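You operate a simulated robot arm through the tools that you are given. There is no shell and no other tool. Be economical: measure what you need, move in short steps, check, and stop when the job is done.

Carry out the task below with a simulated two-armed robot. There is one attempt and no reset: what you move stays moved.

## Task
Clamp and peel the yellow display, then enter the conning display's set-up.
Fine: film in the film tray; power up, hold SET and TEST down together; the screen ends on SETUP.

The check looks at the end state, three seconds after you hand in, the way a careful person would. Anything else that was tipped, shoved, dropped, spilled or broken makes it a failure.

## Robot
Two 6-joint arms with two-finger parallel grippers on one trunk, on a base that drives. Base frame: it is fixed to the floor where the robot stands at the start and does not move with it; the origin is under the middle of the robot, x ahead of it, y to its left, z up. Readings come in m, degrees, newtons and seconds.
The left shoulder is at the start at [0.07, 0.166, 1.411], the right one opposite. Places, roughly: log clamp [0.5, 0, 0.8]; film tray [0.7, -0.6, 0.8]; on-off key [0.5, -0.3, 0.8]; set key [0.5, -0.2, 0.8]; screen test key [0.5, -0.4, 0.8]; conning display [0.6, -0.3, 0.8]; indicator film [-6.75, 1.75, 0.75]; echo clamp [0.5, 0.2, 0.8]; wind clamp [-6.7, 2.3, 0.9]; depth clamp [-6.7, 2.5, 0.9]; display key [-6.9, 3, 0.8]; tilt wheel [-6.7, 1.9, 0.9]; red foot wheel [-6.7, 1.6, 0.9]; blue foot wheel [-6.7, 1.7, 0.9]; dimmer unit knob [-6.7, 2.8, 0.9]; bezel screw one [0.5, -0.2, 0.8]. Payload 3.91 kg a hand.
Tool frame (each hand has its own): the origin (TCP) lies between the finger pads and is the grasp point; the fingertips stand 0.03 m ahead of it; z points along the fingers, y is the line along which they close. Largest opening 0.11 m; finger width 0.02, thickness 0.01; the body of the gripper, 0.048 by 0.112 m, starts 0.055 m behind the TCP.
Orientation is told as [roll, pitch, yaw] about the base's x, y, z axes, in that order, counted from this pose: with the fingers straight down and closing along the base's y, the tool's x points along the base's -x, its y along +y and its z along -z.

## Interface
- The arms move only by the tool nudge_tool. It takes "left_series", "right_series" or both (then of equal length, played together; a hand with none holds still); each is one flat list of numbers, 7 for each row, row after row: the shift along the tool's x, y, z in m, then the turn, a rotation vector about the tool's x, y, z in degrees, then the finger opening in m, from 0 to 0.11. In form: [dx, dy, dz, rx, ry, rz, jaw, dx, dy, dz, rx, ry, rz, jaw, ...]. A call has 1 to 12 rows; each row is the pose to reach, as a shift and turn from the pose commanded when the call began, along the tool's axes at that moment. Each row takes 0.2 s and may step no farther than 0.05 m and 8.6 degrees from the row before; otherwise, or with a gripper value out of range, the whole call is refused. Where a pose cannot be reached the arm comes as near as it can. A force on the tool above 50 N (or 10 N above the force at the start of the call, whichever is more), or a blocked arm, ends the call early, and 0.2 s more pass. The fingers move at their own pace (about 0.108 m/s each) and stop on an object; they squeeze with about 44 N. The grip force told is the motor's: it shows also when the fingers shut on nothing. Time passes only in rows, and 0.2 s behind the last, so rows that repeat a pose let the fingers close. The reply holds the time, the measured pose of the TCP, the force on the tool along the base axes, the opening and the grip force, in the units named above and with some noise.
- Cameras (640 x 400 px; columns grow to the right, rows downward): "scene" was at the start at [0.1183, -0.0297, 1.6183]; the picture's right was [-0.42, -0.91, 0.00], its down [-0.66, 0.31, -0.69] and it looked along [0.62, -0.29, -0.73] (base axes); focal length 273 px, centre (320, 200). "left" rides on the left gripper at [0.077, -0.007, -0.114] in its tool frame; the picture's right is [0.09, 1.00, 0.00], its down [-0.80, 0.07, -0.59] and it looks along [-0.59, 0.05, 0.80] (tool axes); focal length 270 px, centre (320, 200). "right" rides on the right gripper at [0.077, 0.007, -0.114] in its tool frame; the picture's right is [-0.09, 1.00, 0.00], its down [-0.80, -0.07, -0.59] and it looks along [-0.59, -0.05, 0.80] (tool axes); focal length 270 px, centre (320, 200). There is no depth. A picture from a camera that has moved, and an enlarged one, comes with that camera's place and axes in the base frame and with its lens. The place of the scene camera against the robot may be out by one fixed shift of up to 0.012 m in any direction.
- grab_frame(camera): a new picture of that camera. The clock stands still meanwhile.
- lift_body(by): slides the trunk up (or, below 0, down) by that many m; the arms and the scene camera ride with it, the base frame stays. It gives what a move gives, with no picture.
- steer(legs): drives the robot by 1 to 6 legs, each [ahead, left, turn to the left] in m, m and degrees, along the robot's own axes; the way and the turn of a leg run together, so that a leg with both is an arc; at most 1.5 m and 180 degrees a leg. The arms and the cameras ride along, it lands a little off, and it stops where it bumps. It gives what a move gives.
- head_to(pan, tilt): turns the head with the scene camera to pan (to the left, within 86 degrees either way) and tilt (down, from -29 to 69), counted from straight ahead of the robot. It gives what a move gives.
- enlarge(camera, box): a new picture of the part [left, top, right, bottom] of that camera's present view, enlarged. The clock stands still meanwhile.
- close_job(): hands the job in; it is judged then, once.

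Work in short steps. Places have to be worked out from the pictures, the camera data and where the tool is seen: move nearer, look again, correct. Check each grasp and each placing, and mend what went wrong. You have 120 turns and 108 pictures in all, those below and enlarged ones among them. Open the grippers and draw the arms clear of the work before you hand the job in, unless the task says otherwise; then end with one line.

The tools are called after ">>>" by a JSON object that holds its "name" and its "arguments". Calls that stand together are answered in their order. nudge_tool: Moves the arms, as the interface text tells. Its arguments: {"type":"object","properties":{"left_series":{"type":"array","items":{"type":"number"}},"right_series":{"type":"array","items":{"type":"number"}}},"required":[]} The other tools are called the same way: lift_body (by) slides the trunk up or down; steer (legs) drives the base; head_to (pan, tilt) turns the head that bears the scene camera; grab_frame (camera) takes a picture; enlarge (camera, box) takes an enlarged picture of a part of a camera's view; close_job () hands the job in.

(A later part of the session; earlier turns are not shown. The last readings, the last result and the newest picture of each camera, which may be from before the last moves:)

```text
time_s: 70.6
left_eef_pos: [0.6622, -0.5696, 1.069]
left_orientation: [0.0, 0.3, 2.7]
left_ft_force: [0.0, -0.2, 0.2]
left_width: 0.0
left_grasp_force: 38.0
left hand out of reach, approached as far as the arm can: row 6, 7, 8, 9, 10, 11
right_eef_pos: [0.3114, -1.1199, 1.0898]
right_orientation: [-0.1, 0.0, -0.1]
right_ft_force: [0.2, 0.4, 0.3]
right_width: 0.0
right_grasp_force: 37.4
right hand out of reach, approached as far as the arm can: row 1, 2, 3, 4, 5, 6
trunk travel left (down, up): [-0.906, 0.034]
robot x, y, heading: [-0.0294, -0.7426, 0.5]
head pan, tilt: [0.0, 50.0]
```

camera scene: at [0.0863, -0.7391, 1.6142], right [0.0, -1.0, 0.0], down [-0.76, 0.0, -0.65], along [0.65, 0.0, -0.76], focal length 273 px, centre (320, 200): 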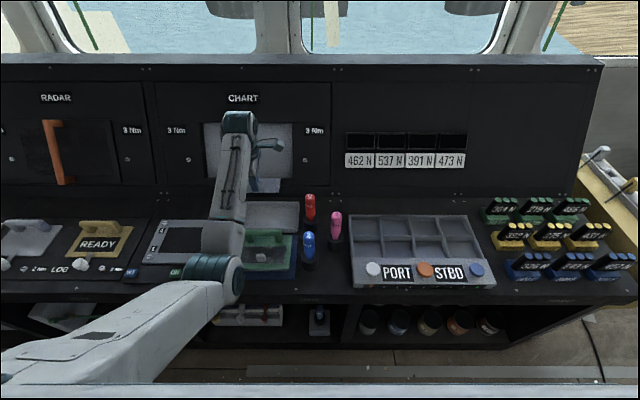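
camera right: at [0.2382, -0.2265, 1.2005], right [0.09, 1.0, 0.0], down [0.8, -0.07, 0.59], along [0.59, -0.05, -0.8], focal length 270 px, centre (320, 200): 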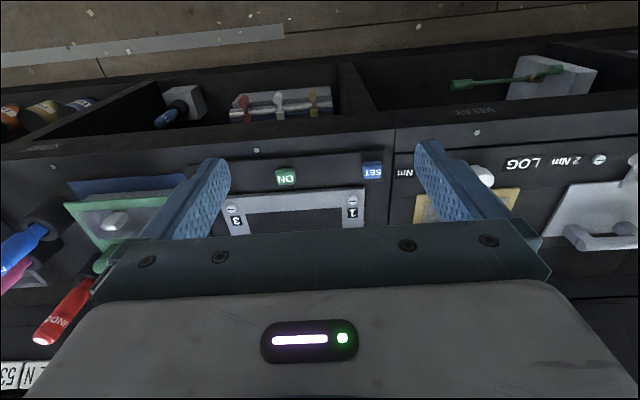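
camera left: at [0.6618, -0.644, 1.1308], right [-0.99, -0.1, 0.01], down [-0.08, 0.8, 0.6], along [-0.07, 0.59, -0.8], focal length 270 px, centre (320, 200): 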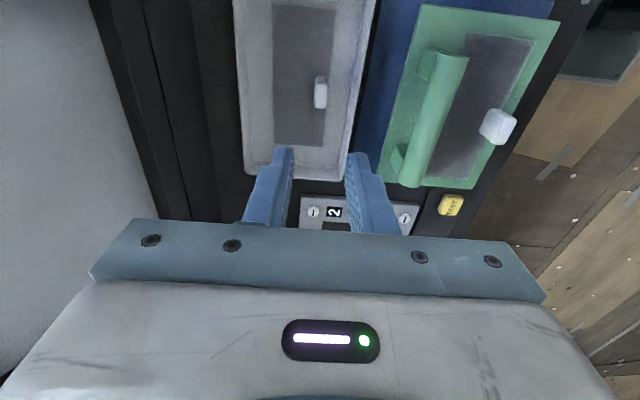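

Now test tilts: right roll +52°, left roll −45°, holding TCPs in place.

>>> {"name": "nudge_tool", "arguments": {"left_series": [0, 0, 0, 7.5, 0, 0, 0, 0, 0, 0, 15, 0, 0, 0, 0, 0, 0, 22.5, 0, 0, 0, 0, 0, 0, 30, 0, 0, 0, 0, 0, 0, 37.5, 0, 0, 0, 0, 0, 0, 45, 0, 0, 0, 0, 0, 0, 45, 0, 0, 0], "right_series": [0, 0, 0, -7.5, 0, 0, 0, 0, 0, 0, -15, 0, 0, 0, 0, 0, 0, -22.5, 0, 0, 0, 0, 0, 0, -30, 0, 0, 0, 0, 0, 0, -37.5, 0, 0, 0, 0, 0, 0, -45, 0, 0, 0, 0, 0, 0, -52, 0, 0, 0]}}

>>> {"name": "nudge_tool", "arguments": {"left_series": [0, -0.028, 0.028, 0, 0, 0, 0, 0, -0.056, 0.056, 0, 0, 0, 0, 0, -0.084, 0.084, 0, 0, 0, 0, 0, -0.112, 0.112, 0, 0, 0, 0], "right_series": [0, 0.018, 0.024, 0, 0, 0, 0, 0, 0.037, 0.047, 0, 0, 0, 0, 0, 0.055, 0.071, 0, 0, 0, 0, 0, 0.074, 0.095, 0, 0, 0, 0]}}

```text
time_s: 72.2
left_eef_pos: [0.6612, -0.5723, 1.0696]
left_orientation: [-44.9, 0.3, 3.0]
left_ft_force: [0.3, -0.8, -0.3]
left_width: 0.0001
left_grasp_force: 37.7
right_eef_pos: [0.3276, -1.1127, 1.076]
right_orientation: [51.9, 0.0, -0.4]
right_ft_force: [-0.6, 0.3, 0.5]
right_width: 0.0
right_grasp_force: 37.8
right hand out of reach, approached as far as the arm can: row 3, 4, 5, 6, 7
trunk travel left (down, up): [-0.906, 0.034]
robot x, y, heading: [-0.0303, -0.7455, 0.6]
head pan, tilt: [0.0, 50.0]
```

```text
time_s: 73.2
left_eef_pos: [0.669, -0.7291, 1.0688]
left_orientation: [-44.8, 0.4, 3.0]
left_ft_force: [0.1, 0.1, -0.9]
left_width: 0.0
left_grasp_force: 38.0
right_eef_pos: [0.331, -0.9925, 1.0773]
right_orientation: [51.9, 0.0, -0.3]
right_ft_force: [-0.5, 0.1, -0.7]
right_width: 0.0
right_grasp_force: 37.3
trunk travel left (down, up): [-0.906, 0.034]
robot x, y, heading: [-0.0268, -0.7463, 0.2]
head pan, tilt: [0.0, 50.0]
```

Tilted tools free the arms. I now pull the left nearer and further inboard, and push the right forward, toward a 0.265 m spacing.

>>> {"name": "nudge_tool", "arguments": {"left_series": [0.035, -0.01, 0.01, 0, 0, 0, 0, 0.07, -0.02, 0.02, 0, 0, 0, 0, 0.105, -0.033, 0.033, 0, 0, 0, 0, 0.146, -0.047, 0.047, 0, 0, 0, 0], "right_series": [-0.012, 0, 0, 0, 0, 0, 0, -0.024, 0, 0, 0, 0, 0, 0, -0.035, 0, 0, 0, 0, 0, 0, -0.045, 0, 0, 0, 0, 0, 0]}}

```text
time_s: 74.3
left_eef_pos: [0.5879, -0.7279, 1.1116]
left_orientation: [-38.9, -8.1, 5.7]
left_ft_force: [-0.1, -0.3, 0.2]
left_width: 0.0
left_grasp_force: 38.1
left hand out of reach, approached as far as the arm can: row 4
right_eef_pos: [0.375, -0.99, 1.079]
right_orientation: [51.9, -0.1, -0.4]
right_ft_force: [-0.2, 0.1, -0.3]
right_width: 0.0
right_grasp_force: 37.7
trunk travel left (down, up): [-0.906, 0.034]
robot x, y, heading: [-0.0263, -0.7413, 0.4]
head pan, tilt: [0.0, 50.0]
stopped in row 4 (left hand): the arm was blocked; the commanded pose is now the measured one
```

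Left limit is near 0.59 m ahead. I restore the left tilt a little farther out, and push the right hand further forward.

>>> {"name": "nudge_tool", "arguments": {"left_series": [-0.015, 0, 0, 3, 4, 0, 0, -0.03, 0, 0, 6, 8, 0, 0, -0.03, 0, 0.03, 6, 8, 0, 0, -0.03, -0.02, 0.05, 6, 8, 0, 0], "right_series": [-0.02, 0, 0, 0, 0, 0, 0, -0.04, 0, 0, 0, 0, 0, 0, -0.06, 0, 0, 0, 0, 0, 0, -0.07, 0, 0, 0, 0, 0, 0]}}

```text
time_s: 75.3
left_eef_pos: [0.6275, -0.7751, 1.0881]
left_orientation: [-44.6, -2.1, 0.2]
left_ft_force: [-1.1, -0.1, 0.5]
left_width: 0.0
left_grasp_force: 37.7
right_eef_pos: [0.4457, -0.9938, 1.0754]
right_orientation: [51.8, 0.2, -0.4]
right_ft_force: [0.1, -0.6, -0.3]
right_width: 0.0004
right_grasp_force: 37.9
trunk travel left (down, up): [-0.906, 0.034]
robot x, y, heading: [-0.0314, -0.7449, 0.2]
head pan, tilt: [0.0, 50.0]
```

Both tilted hands now hold a feasible spacing (robot frame: left (0.66, −0.03), right (0.48, −0.25)). I drive so the left hand is over the ON key first.

>>> {"name": "steer", "arguments": {"legs": [[-0.18, 0, 0], [0, 0.5, 0]]}}

>>> {"name": "grab_frame", "arguments": {"camera": "scene"}}

>>> {"name": "grab_frame", "arguments": {"camera": "left"}}

```text
time_s: 79.5
left_eef_pos: [0.4419, -0.2656, 1.0891]
left_orientation: [-44.6, -2.1, -0.3]
left_ft_force: [-0.4, -0.4, -0.1]
left_width: 0.0
left_grasp_force: 37.5
right_eef_pos: [0.2593, -0.4814, 1.0769]
right_orientation: [51.9, 0.1, -0.7]
right_ft_force: [0.4, 0.0, -0.3]
right_width: 0.0
right_grasp_force: 37.4
trunk travel left (down, up): [-0.906, 0.034]
robot x, y, heading: [-0.2161, -0.2313, -0.1]
head pan, tilt: [0.0, 50.0]
```

```text
50 pictures are left
camera scene: at [-0.0916, -0.2279, 1.6136], right [0.0, -1.0, 0.0], down [-0.77, 0.0, -0.64], along [0.64, 0.0, -0.77], focal length 273 px, centre (320, 200)
```

scene: 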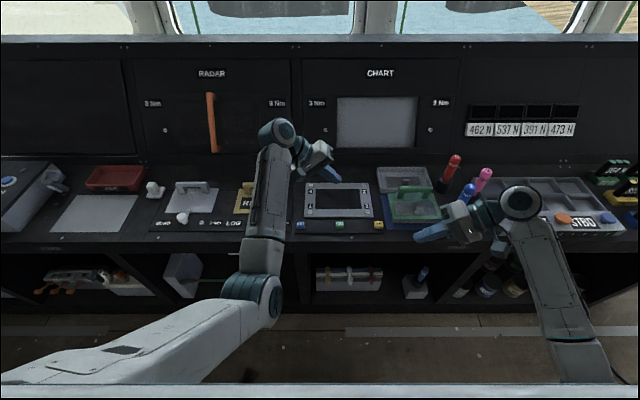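

```text
49 pictures are left
camera left: at [0.3627, -0.1901, 1.1712], right [-0.06, 0.71, -0.7], down [0.79, 0.47, 0.4], along [0.61, -0.53, -0.59], focal length 270 px, centre (320, 200)
```

left: 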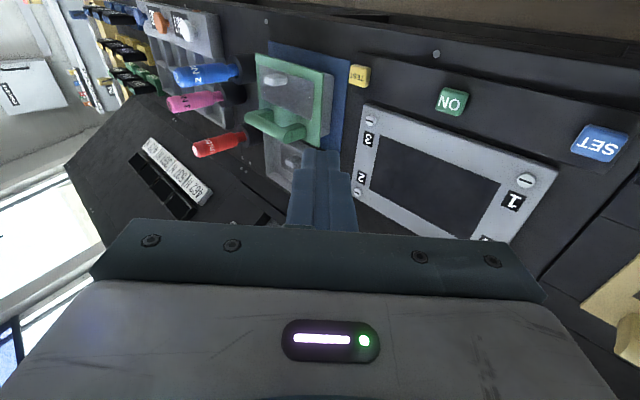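

Posture looks good. I measure the keys in an enlarged scene view.

>>> {"name": "enlarge", "arguments": {"camera": "scene", "box": [280, 170, 400, 245]}}

```text
5.33 times, centred on (340, 208) of scene
camera zoom: at [-0.0916, -0.2279, 1.6136], right [0.0, -1.0, 0.0], down [-0.77, 0.0, -0.64], along [0.64, 0.0, -0.77], focal length 1454 px, centre (213, 160)
```

zoom: 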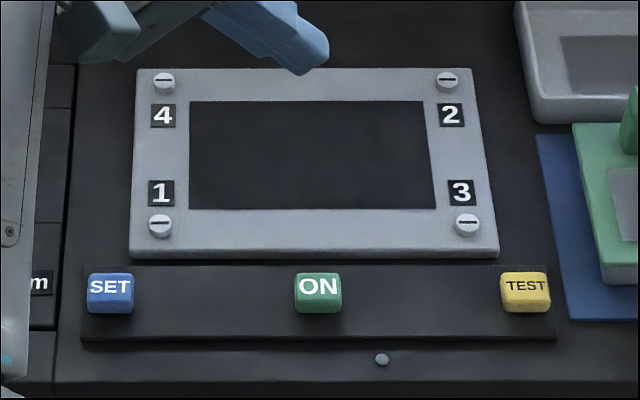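

Keys: SET (0.447, −0.163), ON (0.447, −0.296), TEST (0.447, −0.427), tops about z 0.85. I lower the left fingertips to ~3 cm above ON.

>>> {"name": "nudge_tool", "arguments": {"left_series": [-0.005, 0.02, 0.04, 0, 0, 0, 0, -0.005, 0.05, 0.07, 0, 0, 0, 0, -0.005, 0.08, 0.1, 0, 0, 0, 0, -0.005, 0.11, 0.13, 0, 0, 0, 0]}}

>>> {"name": "grab_frame", "arguments": {"camera": "left"}}

>>> {"name": "enlarge", "arguments": {"camera": "scene", "box": [280, 170, 400, 245]}}

```text
time_s: 80.5
left_eef_pos: [0.4542, -0.2788, 0.9174]
left_orientation: [-44.8, -2.1, -0.3]
left_ft_force: [-0.2, -0.2, -0.2]
left_width: 0.0
left_grasp_force: 37.9
right_eef_pos: [0.2611, -0.4813, 1.0763]
right_orientation: [52.0, 0.1, -0.8]
right_ft_force: [-0.8, 0.4, 0.5]
right_width: 0.0
right_grasp_force: 37.4
trunk travel left (down, up): [-0.906, 0.034]
robot x, y, heading: [-0.2157, -0.2306, -0.0]
head pan, tilt: [0.0, 50.0]
```

```text
47 pictures are left
camera left: at [0.3739, -0.2032, 1.0009], right [-0.06, 0.71, -0.7], down [0.79, 0.47, 0.4], along [0.61, -0.53, -0.59], focal length 270 px, centre (320, 200)
```

left: 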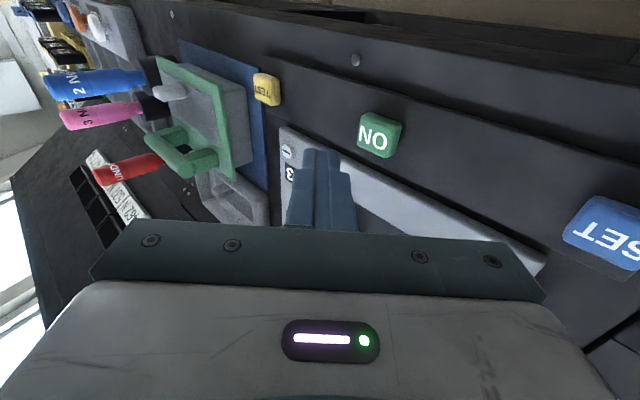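

```text
5.33 times, centred on (340, 208) of scene
camera zoom: at [-0.0905, -0.2263, 1.6136], right [0.0, -1.0, 0.0], down [-0.77, 0.0, -0.64], along [0.64, 0.0, -0.77], focal length 1454 px, centre (213, 160)
```

zoom: 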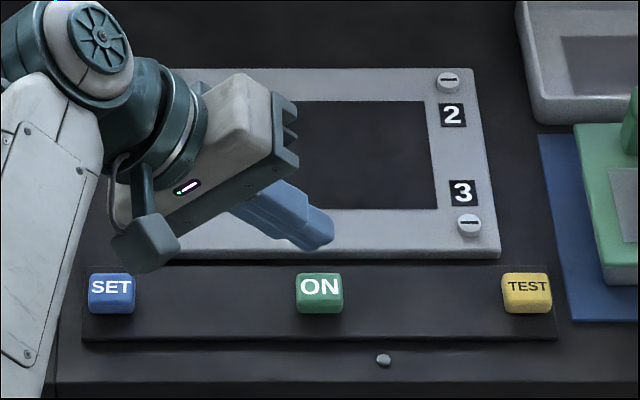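

Fingertip is about 8 mm too far; otherwise aligned with ON. I correct and press down in small steps.

>>> {"name": "nudge_tool", "arguments": {"left_series": [0.008, 0.014, 0.014, 0, 0, 0, 0, 0.008, 0.022, 0.022, 0, 0, 0, 0, 0.008, 0.026, 0.026, 0, 0, 0, 0, 0.008, 0.029, 0.029, 0, 0, 0, 0]}}

>>> {"name": "enlarge", "arguments": {"camera": "scene", "box": [280, 170, 400, 245]}}

```text
time_s: 81.5
left_eef_pos: [0.4466, -0.2778, 0.8792]
left_orientation: [-44.7, -2.1, -0.2]
left_ft_force: [1.1, 0.3, 0.8]
left_width: 0.0
left_grasp_force: 37.1
right_eef_pos: [0.2604, -0.4803, 1.0776]
right_orientation: [51.9, 0.0, -0.6]
right_ft_force: [-0.1, -0.4, -0.1]
right_width: 0.0001
right_grasp_force: 37.3
trunk travel left (down, up): [-0.906, 0.034]
robot x, y, heading: [-0.2141, -0.2283, -0.1]
head pan, tilt: [0.0, 50.0]
```

```text
5.33 times, centred on (340, 208) of scene
camera zoom: at [-0.0919, -0.226, 1.6137], right [0.0, -1.0, 0.0], down [-0.77, 0.0, -0.64], along [0.64, 0.0, -0.77], focal length 1454 px, centre (213, 160)
```

zoom: 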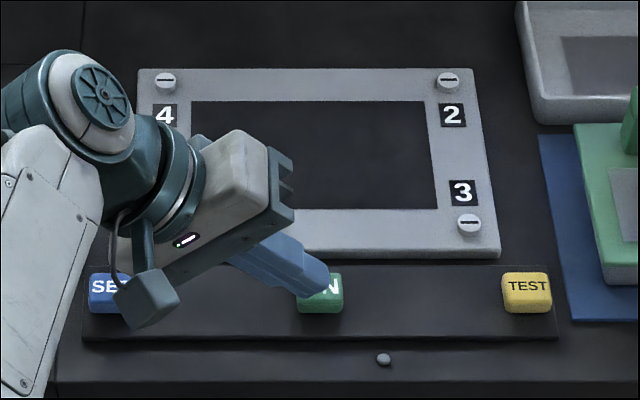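

No contact yet; the tip is over the key. I continue pressing.

>>> {"name": "nudge_tool", "arguments": {"left_series": [0, 0.004, 0.004, 0, 0, 0, 0, 0, 0.007, 0.007, 0, 0, 0, 0, 0, 0.01, 0.01, 0, 0, 0, 0, 0, 0.013, 0.013, 0, 0, 0, 0, 0, 0.016, 0.016, 0, 0, 0, 0]}}

>>> {"name": "enlarge", "arguments": {"camera": "scene", "box": [280, 170, 400, 245]}}

```text
time_s: 82.7
left_eef_pos: [0.4491, -0.2785, 0.8612]
left_orientation: [-44.8, -2.5, -0.2]
left_ft_force: [0.4, 1.0, 22.2]
left_width: 0.0001
left_grasp_force: 37.5
right_eef_pos: [0.2557, -0.4814, 1.0795]
right_orientation: [51.9, -0.1, -0.7]
right_ft_force: [-0.6, -0.2, 0.0]
right_width: 0.0
right_grasp_force: 38.3
trunk travel left (down, up): [-0.906, 0.034]
robot x, y, heading: [-0.2154, -0.2289, -0.1]
head pan, tilt: [0.0, 50.0]
```

```text
5.33 times, centred on (340, 208) of scene
camera zoom: at [-0.0967, -0.2257, 1.6144], right [0.0, -1.0, 0.0], down [-0.76, 0.0, -0.65], along [0.65, 0.0, -0.76], focal length 1454 px, centre (213, 160)
```

zoom: 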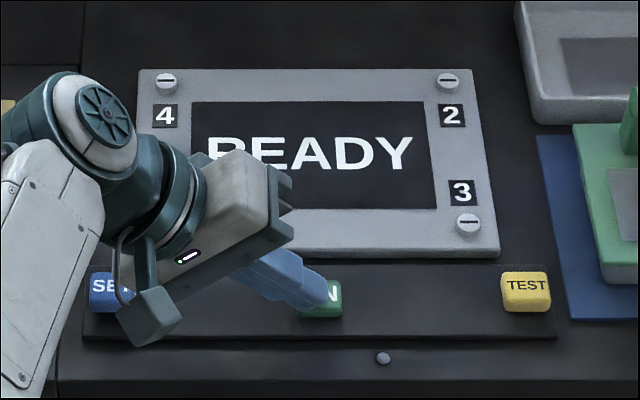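

The screen shows READY: power is on. I raise the left hand back to travel height.

>>> {"name": "nudge_tool", "arguments": {"left_series": [0, -0.015, -0.015, 0, 0, 0, 0, 0, -0.045, -0.045, 0, 0, 0, 0, 0, -0.08, -0.08, 0, 0, 0, 0, 0, -0.115, -0.115, 0, 0, 0, 0, 0, -0.145, -0.145, 0, 0, 0, 0]}}

>>> {"name": "enlarge", "arguments": {"camera": "scene", "box": [280, 170, 400, 245]}}

```text
time_s: 83.9
left_eef_pos: [0.4392, -0.28, 1.0605]
left_orientation: [-44.7, -1.9, -0.2]
left_ft_force: [0.5, -0.6, -0.4]
left_width: 0.0
left_grasp_force: 37.4
right_eef_pos: [0.2594, -0.4802, 1.0768]
right_orientation: [51.7, -0.1, -0.7]
right_ft_force: [-0.5, 0.2, -0.5]
right_width: 0.0002
right_grasp_force: 37.5
trunk travel left (down, up): [-0.906, 0.034]
robot x, y, heading: [-0.2131, -0.2286, -0.1]
head pan, tilt: [0.0, 50.0]
```

```text
5.33 times, centred on (340, 208) of scene
camera zoom: at [-0.0928, -0.2264, 1.6137], right [0.0, -1.0, 0.0], down [-0.77, 0.0, -0.64], along [0.64, 0.0, -0.77], focal length 1454 px, centre (213, 160)
```

zoom: 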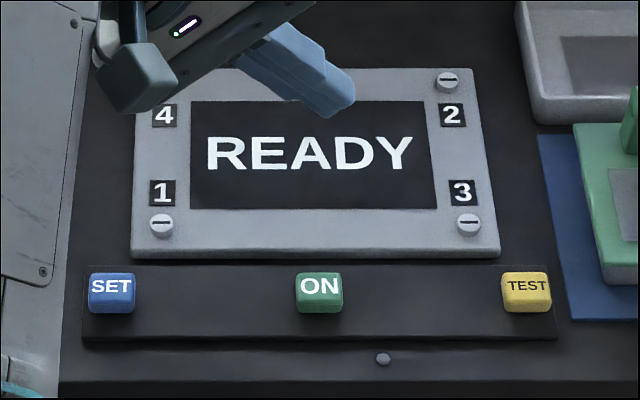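

READY stays lit. I turn the base 40° left and drive so that both hands come above SET and TEST.

>>> {"name": "steer", "arguments": {"legs": [[0, 0, 40], [-0.095, -0.341, 0]]}}

>>> {"name": "head_to", "arguments": {"pan": -35, "tilt": 52}}

>>> {"name": "grab_frame", "arguments": {"camera": "scene"}}

```text
time_s: 88.1
left_eef_pos: [0.4668, -0.1481, 1.0588]
left_orientation: [-44.9, -2.1, 41.8]
left_ft_force: [0.9, 0.2, 0.1]
left_width: 0.0001
left_grasp_force: 37.9
right_eef_pos: [0.4664, -0.4189, 1.078]
right_orientation: [51.8, 0.1, 41.2]
right_ft_force: [-1.0, 0.9, -0.5]
right_width: 0.0
right_grasp_force: 37.2
trunk travel left (down, up): [-0.906, 0.034]
robot x, y, heading: [-0.0536, -0.553, 41.7]
head pan, tilt: [0.0, 50.0]
```

```text
time_s: 89.2
left_eef_pos: [0.4663, -0.1489, 1.0589]
left_orientation: [-44.7, -2.1, 41.8]
left_ft_force: [-0.1, 0.1, 0.7]
left_width: 0.0
left_grasp_force: 37.6
right_eef_pos: [0.466, -0.4196, 1.0765]
right_orientation: [52.0, 0.1, 41.1]
right_ft_force: [0.2, 0.1, -0.5]
right_width: 0.0002
right_grasp_force: 37.9
trunk travel left (down, up): [-0.906, 0.034]
robot x, y, heading: [-0.0528, -0.5481, 41.6]
head pan, tilt: [-35.0, 52.0]
```

```text
42 pictures are left
camera scene: at [0.0541, -0.5031, 1.611], right [0.12, -0.99, 0.0], down [-0.78, -0.09, -0.62], along [0.61, 0.07, -0.79], focal length 273 px, centre (320, 200)
```

scene: 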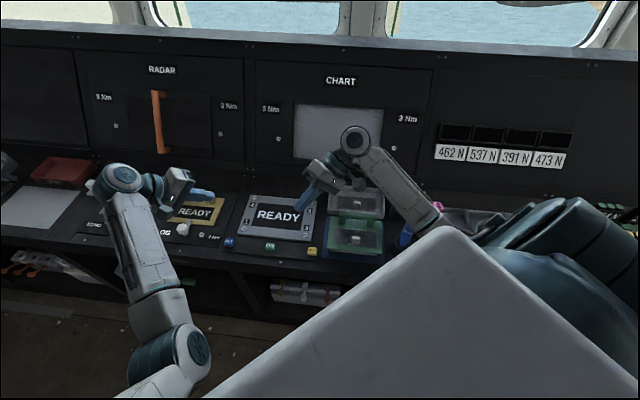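

Both hands are nearly above their keys. I make the lateral corrections, then lower the trunk by 0.13 m.

>>> {"name": "nudge_tool", "arguments": {"left_series": [0.012, 0.006, -0.006, 0, 0, 0, 0, 0.024, 0.0113, -0.0113, 0, 0, 0, 0], "right_series": [0.01, -0.003, -0.004, 0, 0, 0, 0, 0.0192, -0.0063, -0.0081, 0, 0, 0, 0]}}

>>> {"name": "lift_body", "arguments": {"by": -0.13}}

>>> {"name": "enlarge", "arguments": {"camera": "scene", "box": [190, 170, 370, 280]}}

>>> {"name": "grab_frame", "arguments": {"camera": "right"}}

>>> {"name": "grab_frame", "arguments": {"camera": "left"}}

```text
time_s: 89.8
left_eef_pos: [0.4387, -0.1533, 1.0574]
left_orientation: [-44.6, -2.2, 41.7]
left_ft_force: [-0.7, -0.5, -0.3]
left_width: 0.0
left_grasp_force: 37.4
right_eef_pos: [0.4578, -0.4422, 1.0777]
right_orientation: [51.9, 0.0, 41.2]
right_ft_force: [-0.1, -0.7, -0.6]
right_width: 0.0
right_grasp_force: 37.9
trunk travel left (down, up): [-0.906, 0.034]
robot x, y, heading: [-0.0556, -0.5478, 41.8]
head pan, tilt: [-35.0, 52.0]
```

```text
time_s: 91.3
left_eef_pos: [0.4386, -0.1526, 0.9266]
left_orientation: [-44.7, -2.1, 41.7]
left_ft_force: [0.3, 0.3, -0.7]
left_width: 0.0001
left_grasp_force: 37.2
right_eef_pos: [0.4581, -0.441, 0.9478]
right_orientation: [52.0, 0.1, 41.2]
right_ft_force: [-1.3, 0.5, 0.3]
right_width: 0.0
right_grasp_force: 37.4
trunk travel left (down, up): [-0.776, 0.164]
robot x, y, heading: [-0.054, -0.5488, 41.9]
head pan, tilt: [-35.0, 52.0]
```

```text
3.56 times, centred on (280, 225) of scene
camera zoom: at [0.054, -0.5037, 1.4811], right [0.12, -0.99, 0.0], down [-0.78, -0.09, -0.62], along [0.61, 0.07, -0.79], focal length 970 px, centre (462, 111)
```

zoom: 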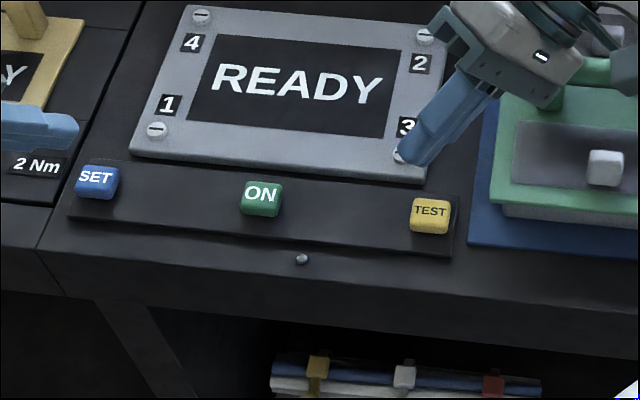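

```text
40 pictures are left
camera right: at [0.4574, -0.5552, 1.0227], right [-0.34, 0.52, 0.78], down [0.94, 0.14, 0.31], along [0.05, 0.84, -0.54], focal length 270 px, centre (320, 200)
```

right: 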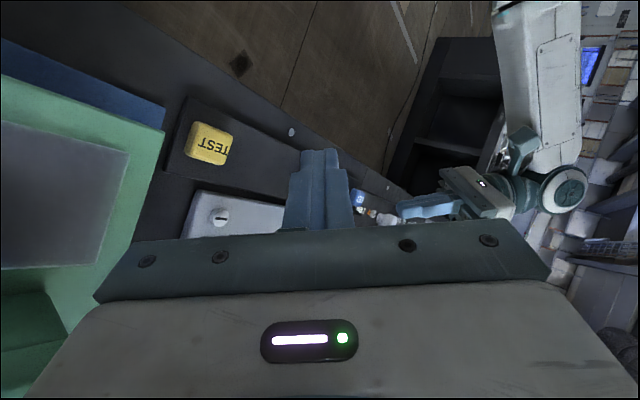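

```text
39 pictures are left
camera left: at [0.3283, -0.1499, 1.0095], right [-0.52, 0.49, -0.7], down [0.28, 0.87, 0.4], along [0.81, 0.01, -0.59], focal length 270 px, centre (320, 200)
```

left: 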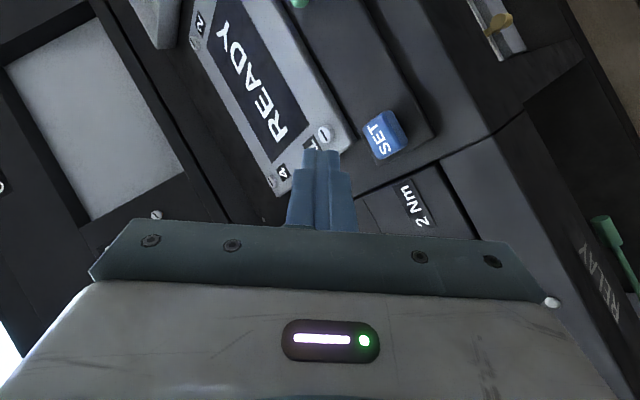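

Both tips line up with their keys (right needs ~5 mm more to the right). I lower both to about 1.5 cm above contact.

>>> {"name": "nudge_tool", "arguments": {"left_series": [0, 0.015, 0.015, 0, 0, 0, 0, 0, 0.0297, 0.0297, 0, 0, 0, 0], "right_series": [0.0033, -0.026, 0.018, 0, 0, 0, 0, 0.0033, -0.052, 0.036, 0, 0, 0, 0]}}

>>> {"name": "enlarge", "arguments": {"camera": "scene", "box": [190, 170, 370, 280]}}

>>> {"name": "grab_frame", "arguments": {"camera": "left"}}

```text
time_s: 91.9
left_eef_pos: [0.439, -0.1507, 0.8864]
left_orientation: [-44.7, -2.1, 41.7]
left_ft_force: [0.7, -0.7, 0.9]
left_width: 0.0
left_grasp_force: 37.7
right_eef_pos: [0.4596, -0.4462, 0.8863]
right_orientation: [51.8, 0.0, 41.2]
right_ft_force: [-1.8, 0.2, 1.0]
right_width: 0.0001
right_grasp_force: 38.3
trunk travel left (down, up): [-0.776, 0.164]
robot x, y, heading: [-0.0527, -0.5541, 41.8]
head pan, tilt: [-35.0, 52.0]
```

```text
3.56 times, centred on (280, 225) of scene
camera zoom: at [0.0525, -0.5032, 1.4812], right [0.12, -0.99, 0.0], down [-0.78, -0.09, -0.62], along [0.61, 0.07, -0.79], focal length 970 px, centre (462, 111)
```

zoom: 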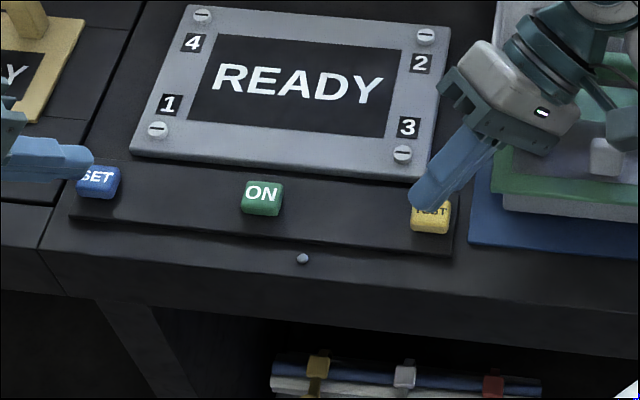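

```text
37 pictures are left
camera left: at [0.3283, -0.1478, 0.9685], right [-0.52, 0.49, -0.7], down [0.28, 0.87, 0.4], along [0.81, 0.01, -0.59], focal length 270 px, centre (320, 200)
```

left: 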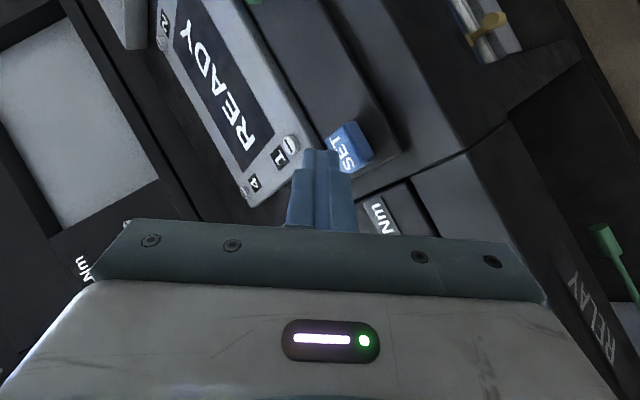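

Right tip needs another ~1 cm right; left is good. I correct, then press both together in steps and hold.

>>> {"name": "nudge_tool", "arguments": {"left_series": [0.0027, -0.0021, 0.0021, 0, 0, 0, 0, 0.0027, 0.0064, 0.0106, 0, 0, 0, 0, 0.0027, 0.0106, 0.0148, 0, 0, 0, 0, 0.0027, 0.0149, 0.0191, 0, 0, 0, 0, 0.0027, 0.0163, 0.0205, 0, 0, 0, 0, 0.0027, 0.0163, 0.0205, 0, 0, 0, 0, 0.0027, 0.0163, 0.0205, 0, 0, 0, 0], "right_series": [0.0073, -0.005, -0.0065, 0, 0, 0, 0, 0.0073, -0.0145, 0.0009, 0, 0, 0, 0, 0.0073, -0.0192, 0.0046, 0, 0, 0, 0, 0.0073, -0.0239, 0.0083, 0, 0, 0, 0, 0.0073, -0.0255, 0.0095, 0, 0, 0, 0, 0.0073, -0.0255, 0.0095, 0, 0, 0, 0, 0.0073, -0.0255, 0.0095, 0, 0, 0, 0]}}

>>> {"name": "enlarge", "arguments": {"camera": "scene", "box": [190, 170, 370, 280]}}

```text
time_s: 92.7
left_eef_pos: [0.4389, -0.1571, 0.87]
left_orientation: [-44.8, -2.3, 41.7]
left_ft_force: [-0.1, -0.9, 0.7]
left_width: 0.0001
left_grasp_force: 37.3
right_eef_pos: [0.4589, -0.4569, 0.8761]
right_orientation: [51.8, -0.9, 41.3]
right_ft_force: [-5.0, -5.3, 27.6]
right_width: 0.0
right_grasp_force: 38.0
trunk travel left (down, up): [-0.776, 0.164]
robot x, y, heading: [-0.0529, -0.548, 41.5]
head pan, tilt: [-35.0, 52.0]
stopped in row 4 (right hand): the force on the tool passed its limit (the readings are from after the stop); the commanded pose is now the measured one
```

```text
3.56 times, centred on (280, 225) of scene
camera zoom: at [0.0495, -0.5057, 1.4816], right [0.12, -0.99, 0.0], down [-0.78, -0.09, -0.62], along [0.61, 0.07, -0.79], focal length 970 px, centre (462, 111)
```

zoom: 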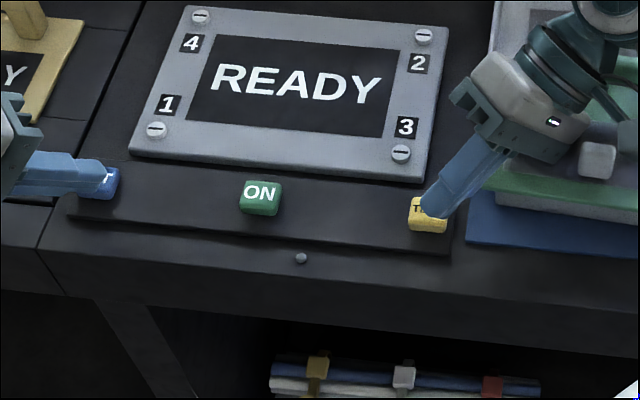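

The right gripper's wide body corner must be touching the green display's frame. I raise both at once and rotate the right tool 90° about its axis so its narrow side faces down.

>>> {"name": "nudge_tool", "arguments": {"left_series": [0, -0.007, -0.007, 0, 0, 0, 0, 0, -0.014, -0.014, 0, 0, 0, 0], "right_series": [0, 0.0236, -0.0185, 0, 0, 0, 0, 0, 0.0473, -0.037, 0, 0, 0, 0]}}

>>> {"name": "nudge_tool", "arguments": {"right_series": [0, 0, 0, 0, 0, 8, 0, 0, 0, 0, 0, 0, 16, 0, 0, 0, 0, 0, 0, 24, 0, 0, 0, 0, 0, 0, 32, 0, 0, 0, 0, 0, 0, 40, 0, 0, 0, 0, 0, 0, 48, 0, 0, 0, 0, 0, 0, 56, 0, 0, 0, 0, 0, 0, 64, 0, 0, 0, 0, 0, 0, 72, 0, 0, 0, 0, 0, 0, 80, 0, 0, 0, 0, 0, 0, 88, 0]}}

>>> {"name": "grab_frame", "arguments": {"camera": "scene"}}

>>> {"name": "enlarge", "arguments": {"camera": "scene", "box": [240, 150, 400, 270]}}

```text
time_s: 93.3
left_eef_pos: [0.4391, -0.1558, 0.8875]
left_orientation: [-44.5, -2.2, 41.6]
left_ft_force: [-0.3, -0.5, 0.7]
left_width: 0.0001
left_grasp_force: 37.1
right_eef_pos: [0.4623, -0.4572, 0.9309]
right_orientation: [51.8, -0.6, 41.3]
right_ft_force: [-0.4, 0.3, 0.3]
right_width: 0.0
right_grasp_force: 38.1
trunk travel left (down, up): [-0.776, 0.164]
robot x, y, heading: [-0.0558, -0.5475, 41.8]
head pan, tilt: [-35.0, 52.0]
```

```text
time_s: 95.7
left_eef_pos: [0.4411, -0.1566, 0.8873]
left_orientation: [-44.6, -2.2, 41.6]
left_ft_force: [0.1, -0.2, -0.5]
left_width: 0.0002
left_grasp_force: 38.0
right_eef_pos: [0.4609, -0.4557, 0.9319]
right_orientation: [3.2, 51.8, -45.1]
right_ft_force: [0.7, 0.3, -0.7]
right_width: 0.0
right_grasp_force: 37.2
trunk travel left (down, up): [-0.776, 0.164]
robot x, y, heading: [-0.0543, -0.5495, 42.0]
head pan, tilt: [-35.0, 52.0]
```

```text
35 pictures are left
camera scene: at [0.0546, -0.5038, 1.481], right [0.12, -0.99, 0.0], down [-0.78, -0.09, -0.62], along [0.61, 0.07, -0.79], focal length 273 px, centre (320, 200)
```

scene: 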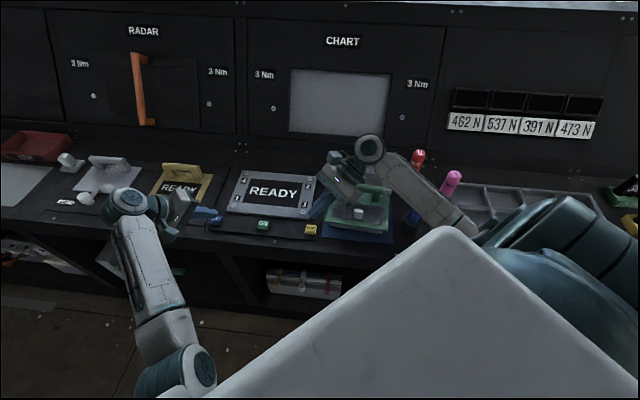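

```text
3.33 times, centred on (320, 210) of scene
camera zoom: at [0.0546, -0.5038, 1.481], right [0.12, -0.99, 0.0], down [-0.78, -0.09, -0.62], along [0.61, 0.07, -0.79], focal length 909 px, centre (320, 167)
```

zoom: 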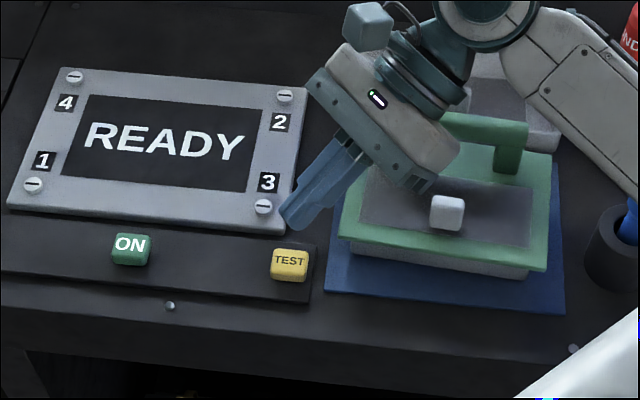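

I also reduce the right tilt by 14° to lift the gripper body well clear of the green display.

>>> {"name": "nudge_tool", "arguments": {"right_series": [0, 0, 0, 0, -7, 0, 0, 0, 0, 0, 0, -14, 0, 0, 0, 0, 0, 0, -14, 0, 0]}}

>>> {"name": "enlarge", "arguments": {"camera": "scene", "box": [240, 150, 400, 270]}}

```text
time_s: 96.5
left_eef_pos: [0.4406, -0.1564, 0.8878]
left_orientation: [-44.6, -2.1, 41.7]
left_ft_force: [1.0, -0.6, -0.8]
left_width: 0.0
left_grasp_force: 37.7
right_eef_pos: [0.4612, -0.4561, 0.9327]
right_orientation: [2.5, 37.6, -45.9]
right_ft_force: [-0.7, 0.0, 0.0]
right_width: 0.0
right_grasp_force: 37.6
trunk travel left (down, up): [-0.776, 0.164]
robot x, y, heading: [-0.0555, -0.5517, 41.7]
head pan, tilt: [-35.0, 52.0]
```

```text
3.33 times, centred on (320, 210) of scene
camera zoom: at [0.0548, -0.5044, 1.481], right [0.12, -0.99, 0.0], down [-0.78, -0.09, -0.62], along [0.61, 0.07, -0.79], focal length 909 px, centre (320, 167)
```

zoom: 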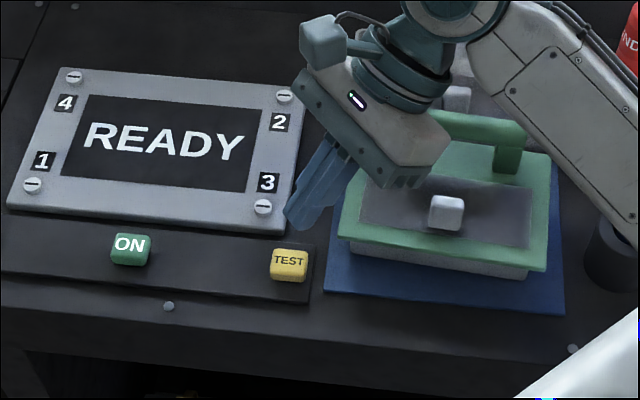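

Reachable. I bring the right tip over TEST at about 2 cm above contact.

>>> {"name": "nudge_tool", "arguments": {"right_series": [-0.006, 0.0038, 0.0225, 0, 0, 0, 0, -0.0121, 0.0075, 0.0449, 0, 0, 0, 0]}}

>>> {"name": "enlarge", "arguments": {"camera": "scene", "box": [190, 150, 400, 270]}}

>>> {"name": "grab_frame", "arguments": {"camera": "right"}}

```text
time_s: 97.1
left_eef_pos: [0.4403, -0.1555, 0.888]
left_orientation: [-44.6, -2.1, 41.7]
left_ft_force: [0.3, -0.2, 0.0]
left_width: 0.0
left_grasp_force: 37.6
right_eef_pos: [0.4568, -0.4349, 0.8909]
right_orientation: [2.5, 37.7, -45.8]
right_ft_force: [-0.2, 0.2, -0.4]
right_width: 0.0
right_grasp_force: 37.8
trunk travel left (down, up): [-0.776, 0.164]
robot x, y, heading: [-0.0515, -0.5533, 41.8]
head pan, tilt: [-35.0, 52.0]
```

```text
3.05 times, centred on (295, 210) of scene
camera zoom: at [0.0545, -0.5033, 1.481], right [0.12, -0.99, 0.0], down [-0.78, -0.09, -0.62], along [0.61, 0.07, -0.79], focal length 831 px, centre (396, 170)
```

zoom: 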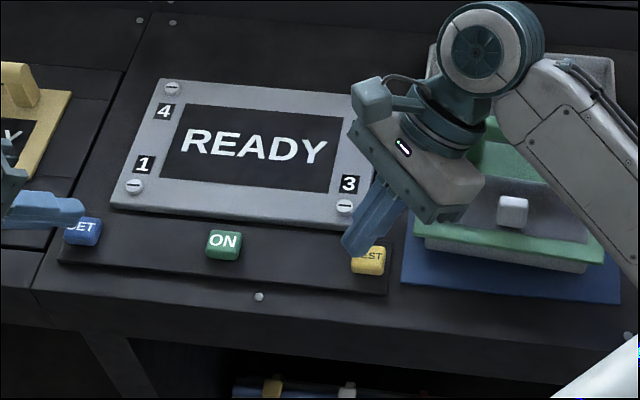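

```text
31 pictures are left
camera right: at [0.4644, -0.4402, 1.028], right [0.78, 0.62, -0.02], down [0.62, -0.78, -0.02], along [-0.03, 0.01, -1.0], focal length 270 px, centre (320, 200)
```

right: 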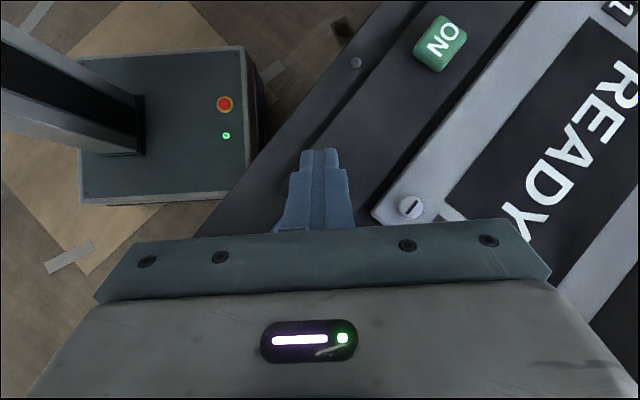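

I zoom in on the right tip versus TEST to get the exact offset.

>>> {"name": "enlarge", "arguments": {"camera": "scene", "box": [295, 205, 335, 245]}}

>>> {"name": "enlarge", "arguments": {"camera": "scene", "box": [185, 200, 235, 240]}}

```text
10.00 times, centred on (315, 225) of scene
camera zoom: at [0.0545, -0.5033, 1.481], right [0.12, -0.99, 0.0], down [-0.78, -0.09, -0.62], along [0.61, 0.07, -0.79], focal length 2727 px, centre (370, -50)
```

zoom: 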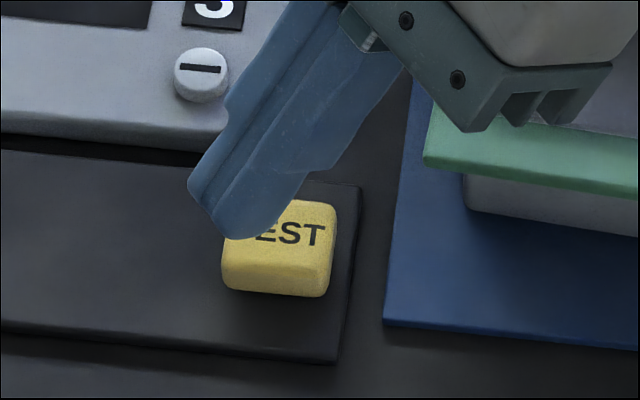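

```text
10.00 times, centred on (210, 220) of scene
camera zoom: at [0.0545, -0.5033, 1.481], right [0.12, -0.99, 0.0], down [-0.78, -0.09, -0.62], along [0.61, 0.07, -0.79], focal length 2727 px, centre (1420, 0)
```

zoom: 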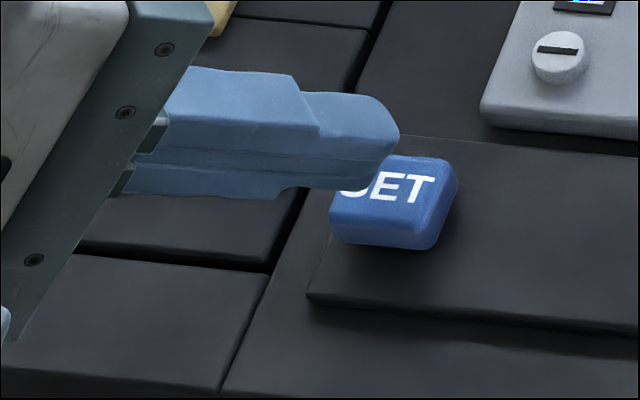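

Right needs (+0.008, −0.014) m; left is good. I apply this and press both together, holding at depth.

>>> {"name": "nudge_tool", "arguments": {"left_series": [0.002, -0.0016, 0.0016, 0, 0, 0, 0, 0.002, 0.0083, 0.0115, 0, 0, 0, 0, 0.002, 0.0125, 0.0157, 0, 0, 0, 0, 0.002, 0.0161, 0.0193, 0, 0, 0, 0, 0.002, 0.0182, 0.0214, 0, 0, 0, 0, 0.002, 0.0182, 0.0214, 0, 0, 0, 0, 0.002, 0.0182, 0.0214, 0, 0, 0, 0], "right_series": [-0.0124, -0.004, -0.0095, 0, 0, 0, 0, -0.0209, -0.004, 0.0016, 0, 0, 0, 0, -0.0246, -0.004, 0.0063, 0, 0, 0, 0, -0.0277, -0.004, 0.0103, 0, 0, 0, 0, -0.0295, -0.004, 0.0127, 0, 0, 0, 0, -0.0295, -0.004, 0.0127, 0, 0, 0, 0, -0.0295, -0.004, 0.0127, 0, 0, 0, 0]}}

>>> {"name": "enlarge", "arguments": {"camera": "scene", "box": [190, 150, 400, 270]}}

```text
time_s: 98.7
left_eef_pos: [0.441, -0.158, 0.8637]
left_orientation: [-44.8, -2.4, 41.7]
left_ft_force: [2.7, 0.5, 11.5]
left_width: 0.0
left_grasp_force: 37.6
right_eef_pos: [0.464, -0.4511, 0.8621]
right_orientation: [2.9, 37.7, -45.6]
right_ft_force: [8.8, 2.2, 23.7]
right_width: 0.0
right_grasp_force: 37.2
trunk travel left (down, up): [-0.776, 0.164]
robot x, y, heading: [-0.0509, -0.5517, 41.7]
head pan, tilt: [-35.0, 52.0]
```

```text
3.05 times, centred on (295, 210) of scene
camera zoom: at [0.0523, -0.505, 1.4815], right [0.12, -0.99, 0.0], down [-0.78, -0.09, -0.62], along [0.61, 0.07, -0.79], focal length 831 px, centre (396, 170)
```

zoom: 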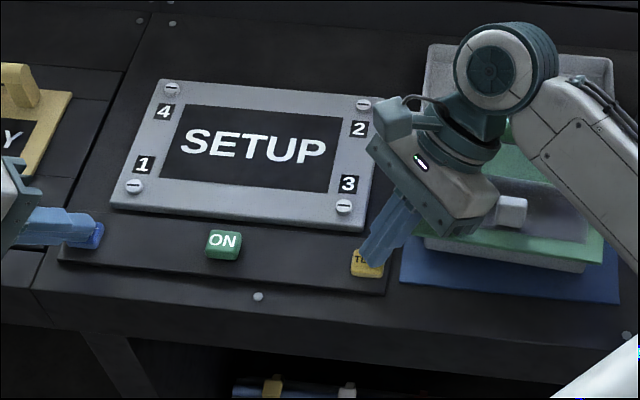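

The screen shows SETUP. I release both keys straight up and raise the trunk.

>>> {"name": "nudge_tool", "arguments": {"left_series": [0, -0.014, -0.014, 0, 0, 0, 0, 0, -0.028, -0.028, 0, 0, 0, 0, 0, -0.042, -0.042, 0, 0, 0, 0], "right_series": [0.0122, 0, -0.0158, 0, 0, 0, 0, 0.0244, 0, -0.0317, 0, 0, 0, 0, 0.0366, 0, -0.0475, 0, 0, 0, 0]}}

>>> {"name": "lift_body", "arguments": {"by": 0.13}}

>>> {"name": "grab_frame", "arguments": {"camera": "scene"}}

```text
time_s: 99.5
left_eef_pos: [0.4362, -0.1531, 0.9159]
left_orientation: [-44.1, -2.1, 41.9]
left_ft_force: [0.5, -0.2, 0.5]
left_width: 0.0001
left_grasp_force: 37.5
right_eef_pos: [0.4635, -0.4525, 0.9203]
right_orientation: [2.5, 37.8, -46.0]
right_ft_force: [-0.3, -0.8, 0.8]
right_width: 0.0
right_grasp_force: 38.1
trunk travel left (down, up): [-0.776, 0.164]
robot x, y, heading: [-0.0563, -0.5479, 41.7]
head pan, tilt: [-35.0, 52.0]
```

```text
time_s: 101.1
left_eef_pos: [0.4385, -0.154, 1.0483]
left_orientation: [-44.2, -2.3, 42.0]
left_ft_force: [0.1, -0.6, 0.0]
left_width: 0.0
left_grasp_force: 37.7
right_eef_pos: [0.4638, -0.4517, 1.0509]
right_orientation: [2.5, 37.7, -45.9]
right_ft_force: [-0.6, 0.2, -0.1]
right_width: 0.0002
right_grasp_force: 37.8
trunk travel left (down, up): [-0.906, 0.034]
robot x, y, heading: [-0.0544, -0.5511, 41.7]
head pan, tilt: [-35.0, 52.0]
```

```text
27 pictures are left
camera scene: at [0.0547, -0.5037, 1.6109], right [0.12, -0.99, 0.0], down [-0.78, -0.09, -0.62], along [0.61, 0.07, -0.79], focal length 273 px, centre (320, 200)
```

scene: 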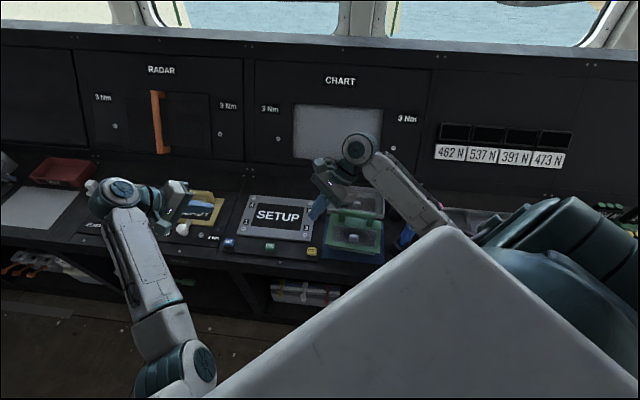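

SETUP persists. I drive back clear, open the grippers, and check everything.

>>> {"name": "steer", "arguments": {"legs": [[-0.25, 0, 0], [0, 0, -41.7]]}}

>>> {"name": "nudge_tool", "arguments": {"left_series": [0, 0, 0, 0, 0, 0, 0.06, 0, 0, 0, 0, 0, 0, 0.11], "right_series": [0, 0, 0, 0, 0, 0, 0.06, 0, 0, 0, 0, 0, 0, 0.11]}}

>>> {"name": "head_to", "arguments": {"pan": 15, "tilt": 45}}

>>> {"name": "grab_frame", "arguments": {"camera": "scene"}}

```text
time_s: 104.8
left_eef_pos: [0.3898, -0.7365, 1.0484]
left_orientation: [-44.3, -2.2, 1.3]
left_ft_force: [0.0, -0.6, -1.2]
left_width: 0.0001
left_grasp_force: 37.6
right_eef_pos: [0.2141, -0.9818, 1.051]
right_orientation: [2.6, 37.7, -86.5]
right_ft_force: [-0.3, -0.7, -1.1]
right_width: 0.0
right_grasp_force: 37.4
trunk travel left (down, up): [-0.906, 0.034]
robot x, y, heading: [-0.2395, -0.714, 1.2]
head pan, tilt: [-35.0, 52.0]
```

```text
time_s: 105.5
left_eef_pos: [0.3901, -0.7383, 1.0482]
left_orientation: [-44.1, -2.2, 1.3]
left_ft_force: [0.6, 0.5, -0.5]
left_width: 0.1098
left_grasp_force: 0.1
right_eef_pos: [0.2148, -0.982, 1.0517]
right_orientation: [2.6, 37.8, -86.5]
right_ft_force: [0.2, -0.3, -0.1]
right_width: 0.1101
right_grasp_force: 0.0
trunk travel left (down, up): [-0.906, 0.034]
robot x, y, heading: [-0.239, -0.7172, 1.0]
head pan, tilt: [-35.0, 52.0]
```

```text
time_s: 106.6
left_eef_pos: [0.39, -0.7366, 1.0479]
left_orientation: [-44.2, -2.2, 1.3]
left_ft_force: [0.4, -0.3, -0.6]
left_width: 0.1103
left_grasp_force: 0.0
right_eef_pos: [0.2149, -0.9813, 1.0514]
right_orientation: [2.5, 37.7, -86.4]
right_ft_force: [-0.4, -0.9, 0.9]
right_width: 0.1103
right_grasp_force: 0.1
trunk travel left (down, up): [-0.906, 0.034]
robot x, y, heading: [-0.2422, -0.7181, 1.2]
head pan, tilt: [15.0, 45.0]
```

```text
26 pictures are left
camera scene: at [-0.117, -0.6909, 1.6206], right [0.28, -0.96, 0.0], down [-0.68, -0.2, -0.71], along [0.68, 0.2, -0.71], focal length 273 px, centre (320, 200)
```

scene: 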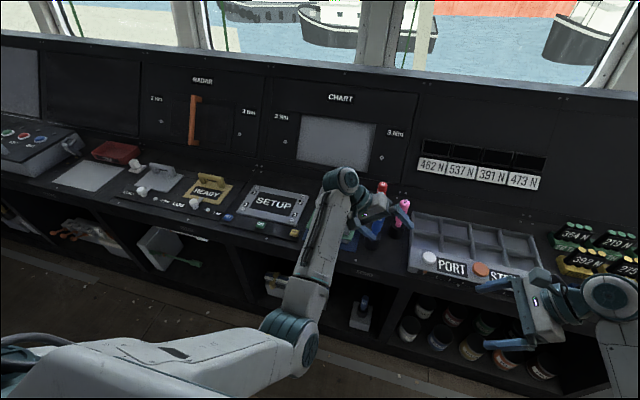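

I shift the base left to see the green display and tray unobstructed, to verify nothing was displaced.

>>> {"name": "steer", "arguments": {"legs": [[-0.1, 0, 0], [0, 0.72, 0]]}}

>>> {"name": "head_to", "arguments": {"pan": -30, "tilt": 40}}

>>> {"name": "grab_frame", "arguments": {"camera": "scene"}}

```text
time_s: 111.3
left_eef_pos: [0.2755, -0.0299, 1.0476]
left_orientation: [-44.0, -2.2, 1.4]
left_ft_force: [0.0, -1.2, -0.2]
left_width: 0.1099
left_grasp_force: 0.0
right_eef_pos: [0.1018, -0.2741, 1.0495]
right_orientation: [2.6, 37.8, -86.4]
right_ft_force: [-0.6, 0.0, -0.7]
right_width: 0.1103
right_grasp_force: 0.0
trunk travel left (down, up): [-0.906, 0.034]
robot x, y, heading: [-0.3555, -0.013, 1.3]
head pan, tilt: [15.0, 45.0]
```

```text
time_s: 112.4
left_eef_pos: [0.2774, -0.0293, 1.0485]
left_orientation: [-44.1, -2.2, 1.5]
left_ft_force: [-0.3, 0.1, -0.2]
left_width: 0.1101
left_grasp_force: 0.0
right_eef_pos: [0.1017, -0.2736, 1.0505]
right_orientation: [2.6, 37.8, -86.5]
right_ft_force: [0.6, 0.0, -0.2]
right_width: 0.1098
right_grasp_force: 0.0
trunk travel left (down, up): [-0.906, 0.034]
robot x, y, heading: [-0.3564, -0.0125, 1.1]
head pan, tilt: [-30.0, 40.0]
```

```text
25 pictures are left
camera scene: at [-0.2345, -0.0474, 1.6278], right [-0.48, -0.88, 0.0], down [-0.56, 0.31, -0.77], along [0.67, -0.37, -0.64], focal length 273 px, centre (320, 200)
```

scene: 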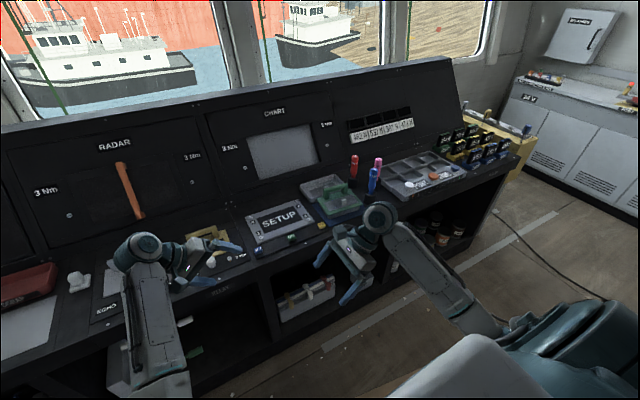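

>>> {"name": "enlarge", "arguments": {"camera": "scene", "box": [230, 150, 390, 260]}}

>>> {"name": "enlarge", "arguments": {"camera": "scene", "box": [160, 210, 270, 290]}}

```text
3.64 times, centred on (310, 205) of scene
camera zoom: at [-0.2345, -0.0474, 1.6278], right [-0.48, -0.88, 0.0], down [-0.56, 0.31, -0.77], along [0.67, -0.37, -0.64], focal length 992 px, centre (356, 182)
```

zoom: 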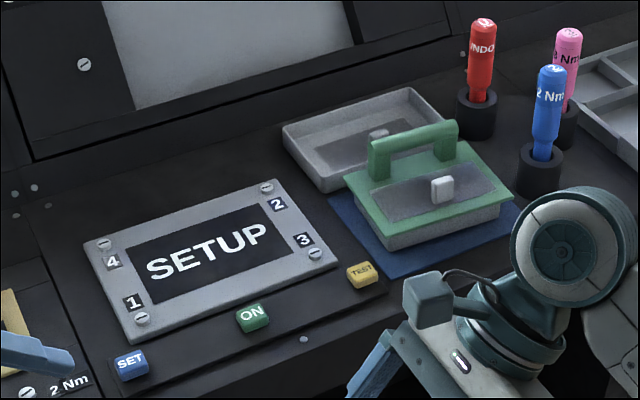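

```text
5.00 times, centred on (215, 250) of scene
camera zoom: at [-0.2345, -0.0474, 1.6278], right [-0.48, -0.88, 0.0], down [-0.56, 0.31, -0.77], along [0.67, -0.37, -0.64], focal length 1363 px, centre (845, -50)
```

zoom: 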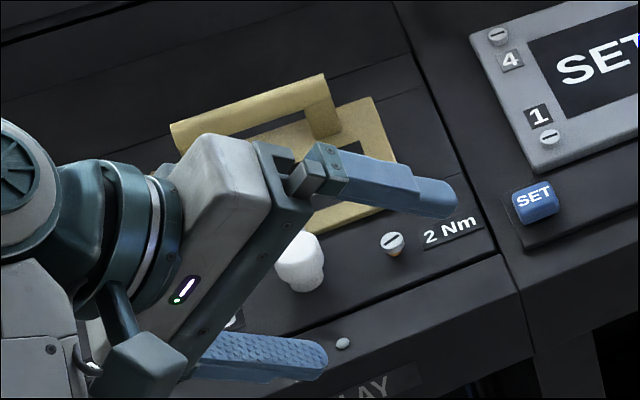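

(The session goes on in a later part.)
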